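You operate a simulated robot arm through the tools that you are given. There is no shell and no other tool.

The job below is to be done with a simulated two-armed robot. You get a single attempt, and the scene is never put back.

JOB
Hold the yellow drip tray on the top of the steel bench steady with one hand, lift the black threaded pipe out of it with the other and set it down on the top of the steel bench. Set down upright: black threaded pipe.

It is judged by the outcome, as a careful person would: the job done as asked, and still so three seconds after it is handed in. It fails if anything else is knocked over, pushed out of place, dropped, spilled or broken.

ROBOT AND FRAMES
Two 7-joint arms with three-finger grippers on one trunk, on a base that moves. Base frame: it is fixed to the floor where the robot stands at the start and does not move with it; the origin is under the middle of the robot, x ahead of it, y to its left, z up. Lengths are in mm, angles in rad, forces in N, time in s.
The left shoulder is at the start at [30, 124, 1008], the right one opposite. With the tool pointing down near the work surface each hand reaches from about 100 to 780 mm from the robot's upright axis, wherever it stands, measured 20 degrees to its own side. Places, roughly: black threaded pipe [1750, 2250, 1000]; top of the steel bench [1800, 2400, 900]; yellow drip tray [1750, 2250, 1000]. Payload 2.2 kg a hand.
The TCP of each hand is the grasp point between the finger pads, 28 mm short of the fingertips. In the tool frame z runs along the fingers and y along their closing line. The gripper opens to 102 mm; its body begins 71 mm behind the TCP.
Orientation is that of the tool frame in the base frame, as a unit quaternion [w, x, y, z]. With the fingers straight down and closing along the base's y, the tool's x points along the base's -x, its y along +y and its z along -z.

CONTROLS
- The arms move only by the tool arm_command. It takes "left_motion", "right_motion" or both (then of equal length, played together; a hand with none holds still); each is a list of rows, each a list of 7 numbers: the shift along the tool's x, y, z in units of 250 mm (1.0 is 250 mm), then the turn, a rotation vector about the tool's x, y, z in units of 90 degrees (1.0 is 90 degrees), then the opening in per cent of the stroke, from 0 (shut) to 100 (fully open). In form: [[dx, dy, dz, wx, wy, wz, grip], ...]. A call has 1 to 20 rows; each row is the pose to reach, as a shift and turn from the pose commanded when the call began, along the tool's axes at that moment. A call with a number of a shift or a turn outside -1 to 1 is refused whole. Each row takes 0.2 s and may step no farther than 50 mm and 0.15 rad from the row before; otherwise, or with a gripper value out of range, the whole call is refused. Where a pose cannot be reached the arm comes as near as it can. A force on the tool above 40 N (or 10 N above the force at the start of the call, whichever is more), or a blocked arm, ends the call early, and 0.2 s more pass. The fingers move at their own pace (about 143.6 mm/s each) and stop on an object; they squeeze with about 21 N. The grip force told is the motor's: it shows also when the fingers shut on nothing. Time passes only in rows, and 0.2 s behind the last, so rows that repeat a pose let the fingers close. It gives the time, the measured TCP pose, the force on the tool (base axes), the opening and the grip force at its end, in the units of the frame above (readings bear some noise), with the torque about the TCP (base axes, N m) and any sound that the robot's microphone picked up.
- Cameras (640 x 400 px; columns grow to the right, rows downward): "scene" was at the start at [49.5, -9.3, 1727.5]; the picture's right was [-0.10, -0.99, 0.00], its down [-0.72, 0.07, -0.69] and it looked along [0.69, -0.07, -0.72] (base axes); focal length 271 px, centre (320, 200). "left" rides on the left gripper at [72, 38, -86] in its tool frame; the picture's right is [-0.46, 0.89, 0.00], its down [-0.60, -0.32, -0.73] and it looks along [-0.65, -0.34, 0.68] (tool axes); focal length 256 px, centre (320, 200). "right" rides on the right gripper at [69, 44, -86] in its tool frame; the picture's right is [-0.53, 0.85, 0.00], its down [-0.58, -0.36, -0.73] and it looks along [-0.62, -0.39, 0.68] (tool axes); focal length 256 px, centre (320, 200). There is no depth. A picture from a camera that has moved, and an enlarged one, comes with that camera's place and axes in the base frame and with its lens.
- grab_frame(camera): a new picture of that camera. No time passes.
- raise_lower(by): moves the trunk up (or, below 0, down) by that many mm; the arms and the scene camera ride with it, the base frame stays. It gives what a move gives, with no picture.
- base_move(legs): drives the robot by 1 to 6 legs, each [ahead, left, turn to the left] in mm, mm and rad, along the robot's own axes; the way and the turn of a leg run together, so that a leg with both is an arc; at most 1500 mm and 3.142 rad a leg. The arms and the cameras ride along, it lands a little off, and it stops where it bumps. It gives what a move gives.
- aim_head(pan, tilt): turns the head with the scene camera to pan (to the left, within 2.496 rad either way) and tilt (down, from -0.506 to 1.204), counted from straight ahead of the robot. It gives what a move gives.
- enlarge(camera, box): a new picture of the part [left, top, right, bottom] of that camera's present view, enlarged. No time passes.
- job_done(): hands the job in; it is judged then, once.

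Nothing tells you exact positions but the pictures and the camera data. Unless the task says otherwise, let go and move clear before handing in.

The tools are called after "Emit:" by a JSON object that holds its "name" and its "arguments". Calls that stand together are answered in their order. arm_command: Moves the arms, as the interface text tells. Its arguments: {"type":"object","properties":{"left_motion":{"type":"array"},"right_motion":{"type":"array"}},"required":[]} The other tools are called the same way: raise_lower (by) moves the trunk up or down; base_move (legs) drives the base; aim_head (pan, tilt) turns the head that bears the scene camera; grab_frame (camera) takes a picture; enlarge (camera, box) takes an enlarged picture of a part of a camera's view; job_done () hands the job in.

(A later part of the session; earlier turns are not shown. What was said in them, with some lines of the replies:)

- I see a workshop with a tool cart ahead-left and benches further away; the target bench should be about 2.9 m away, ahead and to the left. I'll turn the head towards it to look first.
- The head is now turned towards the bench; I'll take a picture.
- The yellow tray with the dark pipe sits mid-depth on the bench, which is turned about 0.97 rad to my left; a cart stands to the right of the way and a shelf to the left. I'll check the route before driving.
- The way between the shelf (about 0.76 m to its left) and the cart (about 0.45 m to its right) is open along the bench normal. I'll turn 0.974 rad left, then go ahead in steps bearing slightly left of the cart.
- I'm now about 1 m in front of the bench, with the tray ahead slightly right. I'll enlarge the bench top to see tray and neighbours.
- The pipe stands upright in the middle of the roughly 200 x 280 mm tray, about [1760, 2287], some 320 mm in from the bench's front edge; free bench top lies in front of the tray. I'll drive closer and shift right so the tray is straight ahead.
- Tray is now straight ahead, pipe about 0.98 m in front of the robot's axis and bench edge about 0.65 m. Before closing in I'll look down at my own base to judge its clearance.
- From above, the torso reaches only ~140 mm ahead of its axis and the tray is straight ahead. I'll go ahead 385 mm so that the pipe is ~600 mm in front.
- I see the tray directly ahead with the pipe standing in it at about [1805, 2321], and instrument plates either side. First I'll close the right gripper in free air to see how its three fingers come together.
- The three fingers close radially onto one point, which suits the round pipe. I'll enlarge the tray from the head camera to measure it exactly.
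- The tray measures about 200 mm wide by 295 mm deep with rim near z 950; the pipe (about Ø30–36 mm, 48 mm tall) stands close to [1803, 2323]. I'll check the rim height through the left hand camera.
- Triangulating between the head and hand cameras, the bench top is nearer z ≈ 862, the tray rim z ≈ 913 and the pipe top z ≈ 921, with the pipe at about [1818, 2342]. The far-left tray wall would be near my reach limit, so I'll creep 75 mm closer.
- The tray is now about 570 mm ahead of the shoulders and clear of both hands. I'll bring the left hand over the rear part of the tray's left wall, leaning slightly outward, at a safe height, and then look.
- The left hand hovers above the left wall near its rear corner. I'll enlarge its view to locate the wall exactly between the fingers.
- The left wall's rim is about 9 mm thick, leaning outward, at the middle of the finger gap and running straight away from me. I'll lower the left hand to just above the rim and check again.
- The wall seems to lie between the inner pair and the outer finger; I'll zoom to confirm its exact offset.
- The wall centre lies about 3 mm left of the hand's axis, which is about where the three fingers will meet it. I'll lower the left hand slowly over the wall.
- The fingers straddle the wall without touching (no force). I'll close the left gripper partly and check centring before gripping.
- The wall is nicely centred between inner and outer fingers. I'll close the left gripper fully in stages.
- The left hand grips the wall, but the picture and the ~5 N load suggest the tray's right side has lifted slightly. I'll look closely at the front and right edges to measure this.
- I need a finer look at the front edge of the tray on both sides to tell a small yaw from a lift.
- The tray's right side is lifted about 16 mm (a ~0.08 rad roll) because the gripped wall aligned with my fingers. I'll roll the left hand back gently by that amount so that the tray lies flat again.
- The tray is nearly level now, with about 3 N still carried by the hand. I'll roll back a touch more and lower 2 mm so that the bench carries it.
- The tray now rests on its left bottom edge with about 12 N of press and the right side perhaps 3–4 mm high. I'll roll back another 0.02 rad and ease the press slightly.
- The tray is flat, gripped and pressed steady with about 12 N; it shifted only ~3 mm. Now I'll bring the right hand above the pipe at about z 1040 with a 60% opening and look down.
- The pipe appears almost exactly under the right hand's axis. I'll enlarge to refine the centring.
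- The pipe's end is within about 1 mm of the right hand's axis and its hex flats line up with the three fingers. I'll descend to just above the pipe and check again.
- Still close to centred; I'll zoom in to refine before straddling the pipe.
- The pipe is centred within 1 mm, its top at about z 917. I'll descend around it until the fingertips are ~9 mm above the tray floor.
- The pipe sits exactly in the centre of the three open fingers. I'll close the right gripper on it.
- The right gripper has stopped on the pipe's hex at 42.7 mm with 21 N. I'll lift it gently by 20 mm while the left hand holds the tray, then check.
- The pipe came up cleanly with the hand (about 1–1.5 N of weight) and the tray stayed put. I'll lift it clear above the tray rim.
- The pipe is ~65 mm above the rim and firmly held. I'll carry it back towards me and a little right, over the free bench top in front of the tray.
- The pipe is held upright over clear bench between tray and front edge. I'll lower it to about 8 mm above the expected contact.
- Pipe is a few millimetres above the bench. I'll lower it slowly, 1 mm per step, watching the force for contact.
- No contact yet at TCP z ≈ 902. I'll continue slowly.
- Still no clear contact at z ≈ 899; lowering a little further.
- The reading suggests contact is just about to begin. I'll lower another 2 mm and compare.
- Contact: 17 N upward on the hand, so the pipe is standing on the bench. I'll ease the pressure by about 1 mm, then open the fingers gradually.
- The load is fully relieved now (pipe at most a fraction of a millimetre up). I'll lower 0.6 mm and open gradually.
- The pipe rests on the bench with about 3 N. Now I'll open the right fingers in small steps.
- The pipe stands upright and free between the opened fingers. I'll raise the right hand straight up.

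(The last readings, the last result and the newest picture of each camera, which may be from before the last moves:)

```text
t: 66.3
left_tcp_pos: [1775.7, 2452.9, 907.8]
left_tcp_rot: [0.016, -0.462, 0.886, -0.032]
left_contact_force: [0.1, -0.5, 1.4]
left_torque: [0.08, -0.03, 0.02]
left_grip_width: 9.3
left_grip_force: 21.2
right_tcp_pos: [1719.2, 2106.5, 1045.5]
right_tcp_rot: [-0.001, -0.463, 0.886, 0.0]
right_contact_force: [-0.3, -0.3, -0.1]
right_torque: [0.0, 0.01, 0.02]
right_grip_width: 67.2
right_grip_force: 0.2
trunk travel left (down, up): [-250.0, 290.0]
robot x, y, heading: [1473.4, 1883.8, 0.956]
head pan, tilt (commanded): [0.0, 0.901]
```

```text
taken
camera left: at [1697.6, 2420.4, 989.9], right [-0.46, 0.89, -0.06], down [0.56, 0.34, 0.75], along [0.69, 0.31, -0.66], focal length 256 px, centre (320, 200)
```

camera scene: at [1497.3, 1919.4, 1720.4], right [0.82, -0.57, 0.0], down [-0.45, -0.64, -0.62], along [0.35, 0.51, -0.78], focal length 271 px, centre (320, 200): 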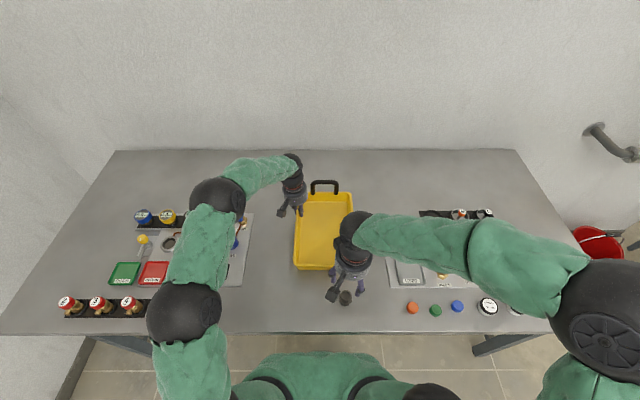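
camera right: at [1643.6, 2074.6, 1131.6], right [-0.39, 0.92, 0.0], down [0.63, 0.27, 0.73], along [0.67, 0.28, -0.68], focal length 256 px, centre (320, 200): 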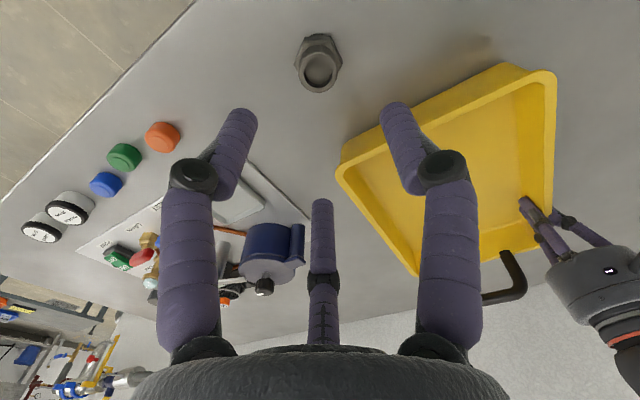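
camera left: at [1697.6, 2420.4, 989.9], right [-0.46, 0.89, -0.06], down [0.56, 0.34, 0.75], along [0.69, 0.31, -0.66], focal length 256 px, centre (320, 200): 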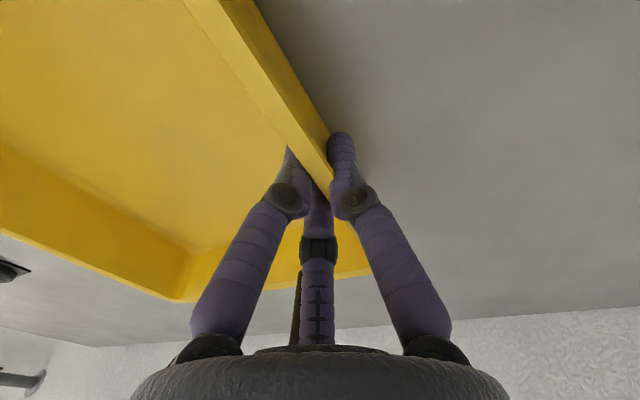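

The black pipe stands upright on its own on the bench in front of the tray. Now I'll open the left gripper gradually to let go of the tray.

Emit:
{"name": "arm_command", "arguments": {"left_motion": [[0, 0, 0, 0, 0, 0, 10], [0, 0, 0, 0, 0, 0, 15], [0, 0, 0, 0, 0, 0, 22], [0, 0, 0, 0, 0, 0, 30], [0, 0, 0, 0, 0, 0, 40], [0, 0, 0, 0, 0, 0, 55], [0, 0, 0, 0, 0, 0, 70], [0, 0, 0, 0, 0, 0, 75], [0, 0, 0, 0, 0, 0, 75]]}}

Emit:
{"name": "grab_frame", "arguments": {"camera": "left"}}

Emit:
{"name": "enlarge", "arguments": {"camera": "scene", "box": [256, 180, 400, 270]}}

```text
t: 68.3
left_tcp_pos: [1775.8, 2454.8, 908.7]
left_tcp_rot: [0.017, -0.463, 0.886, -0.031]
left_contact_force: [0.5, 0.1, 0.4]
left_torque: [0.01, 0.02, 0.0]
left_grip_width: 76.6
left_grip_force: 0.1
right_tcp_pos: [1719.6, 2106.8, 1045.2]
right_tcp_rot: [0.0, -0.463, 0.886, 0.0]
right_contact_force: [-0.1, -0.5, -0.5]
right_torque: [-0.01, 0.0, -0.03]
right_grip_width: 67.1
right_grip_force: 0.0
trunk travel left (down, up): [-250.0, 290.0]
robot x, y, heading: [1472.2, 1881.5, 0.965]
head pan, tilt (commanded): [0.0, 0.901]
```

```text
taken
camera left: at [1697.7, 2420.5, 989.7], right [-0.46, 0.89, -0.06], down [0.56, 0.35, 0.75], along [0.69, 0.31, -0.66], focal length 256 px, centre (320, 200)
```

left: 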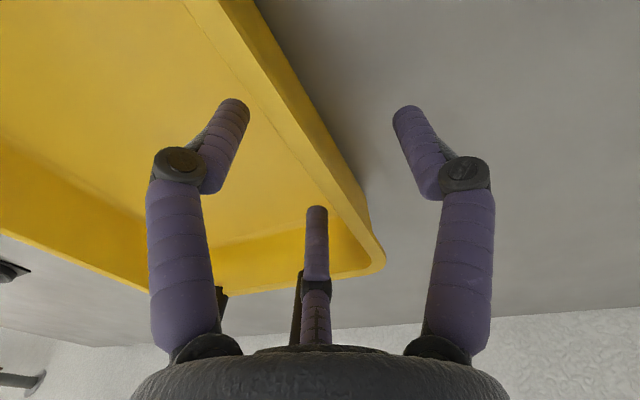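

```text
4.44 times, centred on (328, 225) of scene
camera zoom: at [1497.4, 1919.7, 1720.4], right [0.82, -0.57, 0.0], down [-0.45, -0.64, -0.62], along [0.35, 0.51, -0.78], focal length 1206 px, centre (284, 89)
```

zoom: 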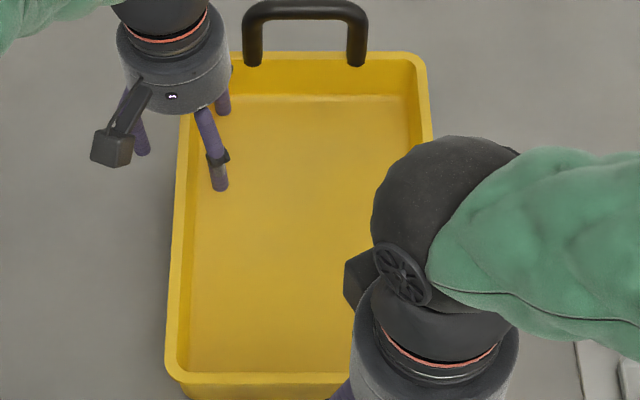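

The left fingers are open and free of the wall, and the tray lies flat. I'll raise the left hand straight up and clear.

Emit:
{"name": "arm_command", "arguments": {"left_motion": [[0, -0.002, -0.024, 0, 0, 0, 75], [0, -0.004, -0.052, 0, 0, 0, 75], [0, -0.006, -0.084, 0, 0, 0, 75], [0, -0.009, -0.124, 0, 0, 0, 75], [0, -0.012, -0.168, 0, 0, 0, 75], [0, -0.016, -0.22, 0, 0, 0, 75], [0, -0.02, -0.28, 0, 0, 0, 75], [0, -0.025, -0.34, 0, 0, 0, 75], [0, -0.029, -0.4, 0, 0, 0, 75], [0, -0.033, -0.46, 0, 0, 0, 75], [0, -0.037, -0.52, 0, 0, 0, 75]]}}

Emit:
{"name": "grab_frame", "arguments": {"camera": "scene"}}

Emit:
{"name": "grab_frame", "arguments": {"camera": "left"}}

```text
t: 70.8
left_tcp_pos: [1775.9, 2453.8, 1038.8]
left_tcp_rot: [0.017, -0.462, 0.886, -0.032]
left_contact_force: [-0.4, 0.0, 0.3]
left_torque: [-0.02, 0.01, -0.05]
left_grip_width: 76.5
left_grip_force: 0.1
right_tcp_pos: [1720.1, 2105.5, 1044.8]
right_tcp_rot: [0.0, -0.463, 0.886, -0.001]
right_contact_force: [0.2, 0.6, 0.4]
right_torque: [0.04, 0.01, -0.01]
right_grip_width: 67.4
right_grip_force: 0.2
trunk travel left (down, up): [-250.0, 290.0]
robot x, y, heading: [1469.3, 1885.8, 0.963]
head pan, tilt (commanded): [0.0, 0.901]
```

```text
taken
camera scene: at [1497.2, 1919.4, 1720.4], right [0.82, -0.57, 0.0], down [-0.45, -0.64, -0.62], along [0.36, 0.51, -0.78], focal length 271 px, centre (320, 200)
```

scene: 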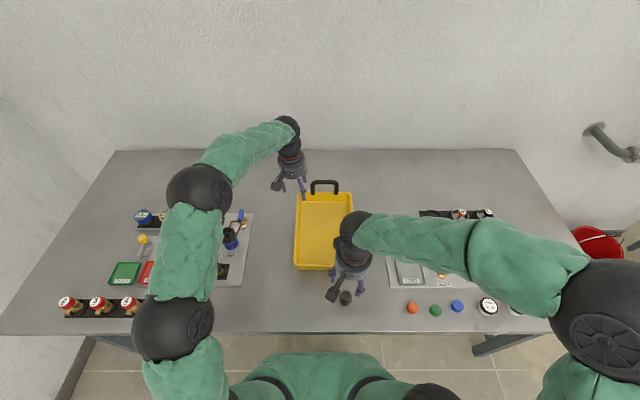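

```text
taken
camera left: at [1698.0, 2420.7, 1121.0], right [-0.46, 0.89, -0.06], down [0.56, 0.34, 0.75], along [0.69, 0.31, -0.66], focal length 256 px, centre (320, 200)
```

left: 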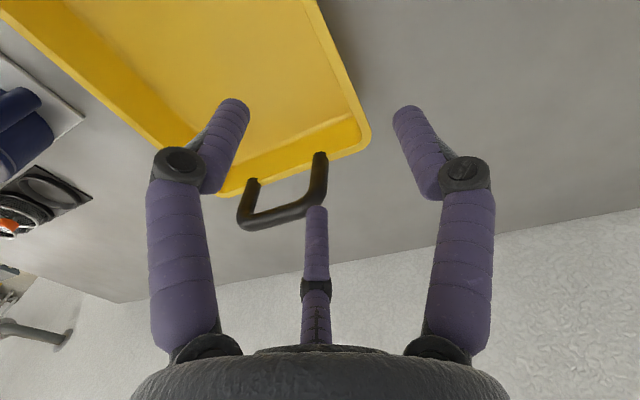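

Both hands are clear. I'll move them further up and outward so I can verify the final scene.

Emit:
{"name": "arm_command", "arguments": {"right_motion": [[0, 0, -0.1, 0, 0, 0, 66], [0, 0, -0.2, 0, 0, 0, 66], [0, -0.1, -0.3, 0, 0, 0, 66], [0, -0.2, -0.35, 0, 0, 0, 66], [0, -0.3, -0.35, 0, 0, 0, 66], [0, -0.4, -0.35, 0, 0, 0, 66], [0, -0.5, -0.35, 0, 0, 0, 66], [0, -0.6, -0.35, 0, 0, 0, 66], [0, -0.6, -0.35, 0, 0, 0, 66]], "left_motion": [[0, 0, -0.1, 0, 0, 0, 75], [0, 0, -0.2, 0, 0, 0, 75], [0, 0.06, -0.3, 0, 0, 0, 75], [0, 0.12, -0.3, 0, 0, 0, 75], [0, 0.18, -0.3, 0, 0, 0, 75], [0, 0.24, -0.3, 0, 0, 0, 75], [0, 0.3, -0.3, 0, 0, 0, 75], [0, 0.36, -0.3, 0, 0, 0, 75], [0, 0.36, -0.3, 0, 0, 0, 75]]}}

Emit:
{"name": "grab_frame", "arguments": {"camera": "scene"}}

Emit:
{"name": "enlarge", "arguments": {"camera": "scene", "box": [270, 180, 430, 320]}}

```text
t: 72.8
left_tcp_pos: [1698.0, 2509.0, 1107.3]
left_tcp_rot: [0.017, -0.462, 0.886, -0.032]
left_contact_force: [0.4, 0.0, 0.0]
left_torque: [0.0, 0.0, -0.01]
left_grip_width: 76.4
left_grip_force: 0.1
right_tcp_pos: [1843.5, 2020.8, 1134.9]
right_tcp_rot: [0.0, -0.464, 0.886, 0.0]
right_contact_force: [-0.4, -0.7, -0.4]
right_torque: [-0.02, 0.03, -0.02]
right_grip_width: 67.2
right_grip_force: 0.0
trunk travel left (down, up): [-250.0, 290.0]
robot x, y, heading: [1472.7, 1883.9, 0.958]
head pan, tilt (commanded): [0.0, 0.901]
```

```text
taken
camera scene: at [1497.5, 1919.7, 1720.4], right [0.82, -0.57, 0.0], down [-0.45, -0.64, -0.62], along [0.35, 0.51, -0.78], focal length 271 px, centre (320, 200)
```

scene: 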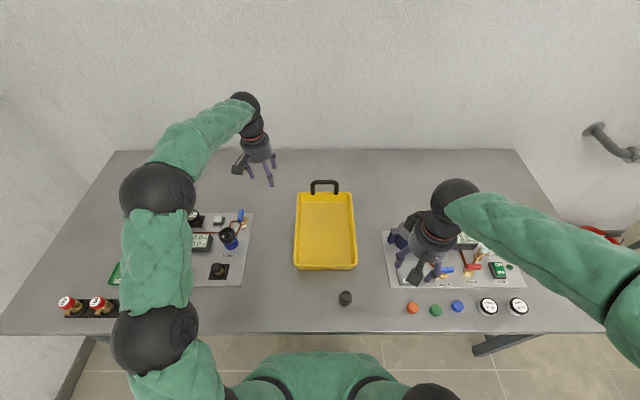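

```text
2.86 times, centred on (350, 250) of scene
camera zoom: at [1497.5, 1919.7, 1720.4], right [0.82, -0.57, 0.0], down [-0.45, -0.64, -0.62], along [0.35, 0.51, -0.78], focal length 775 px, centre (234, 57)
```

zoom: 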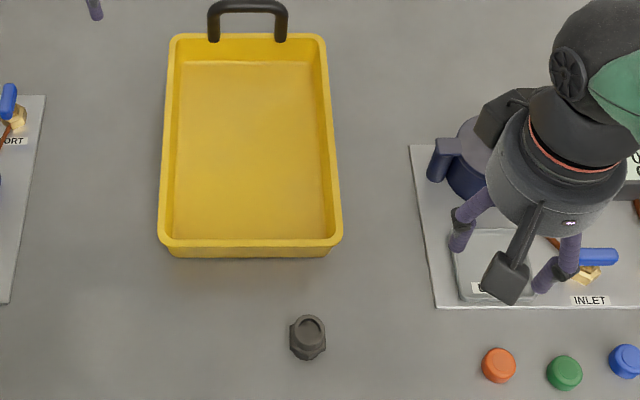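

The pipe stands upright alone on the bench in front of the tray. The tray is flat and essentially where it was, all the neighbouring items are undisturbed, and both hands are clear, so I'm handing in the job.

Emit:
{"name": "job_done", "arguments": {}}

```text
The job is handed in.
```

The black threaded pipe now stands upright on the bench top, between the tray and the front edge. I held the yellow drip tray with the left hand, lifted the pipe out with the right, set it down, let go with both hands and moved them clear before handing in.

When the left hand first gripped the tray's left wall, the tray rolled and its right side rose about 16 mm. I lowered it level again before touching the pipe, and the pipe stayed standing throughout. The tray lies flat and ended up about 3 mm left of where it started.

Nothing else on the bench looked moved or knocked over in the last picture. The job is handed in, but I got no verdict back.
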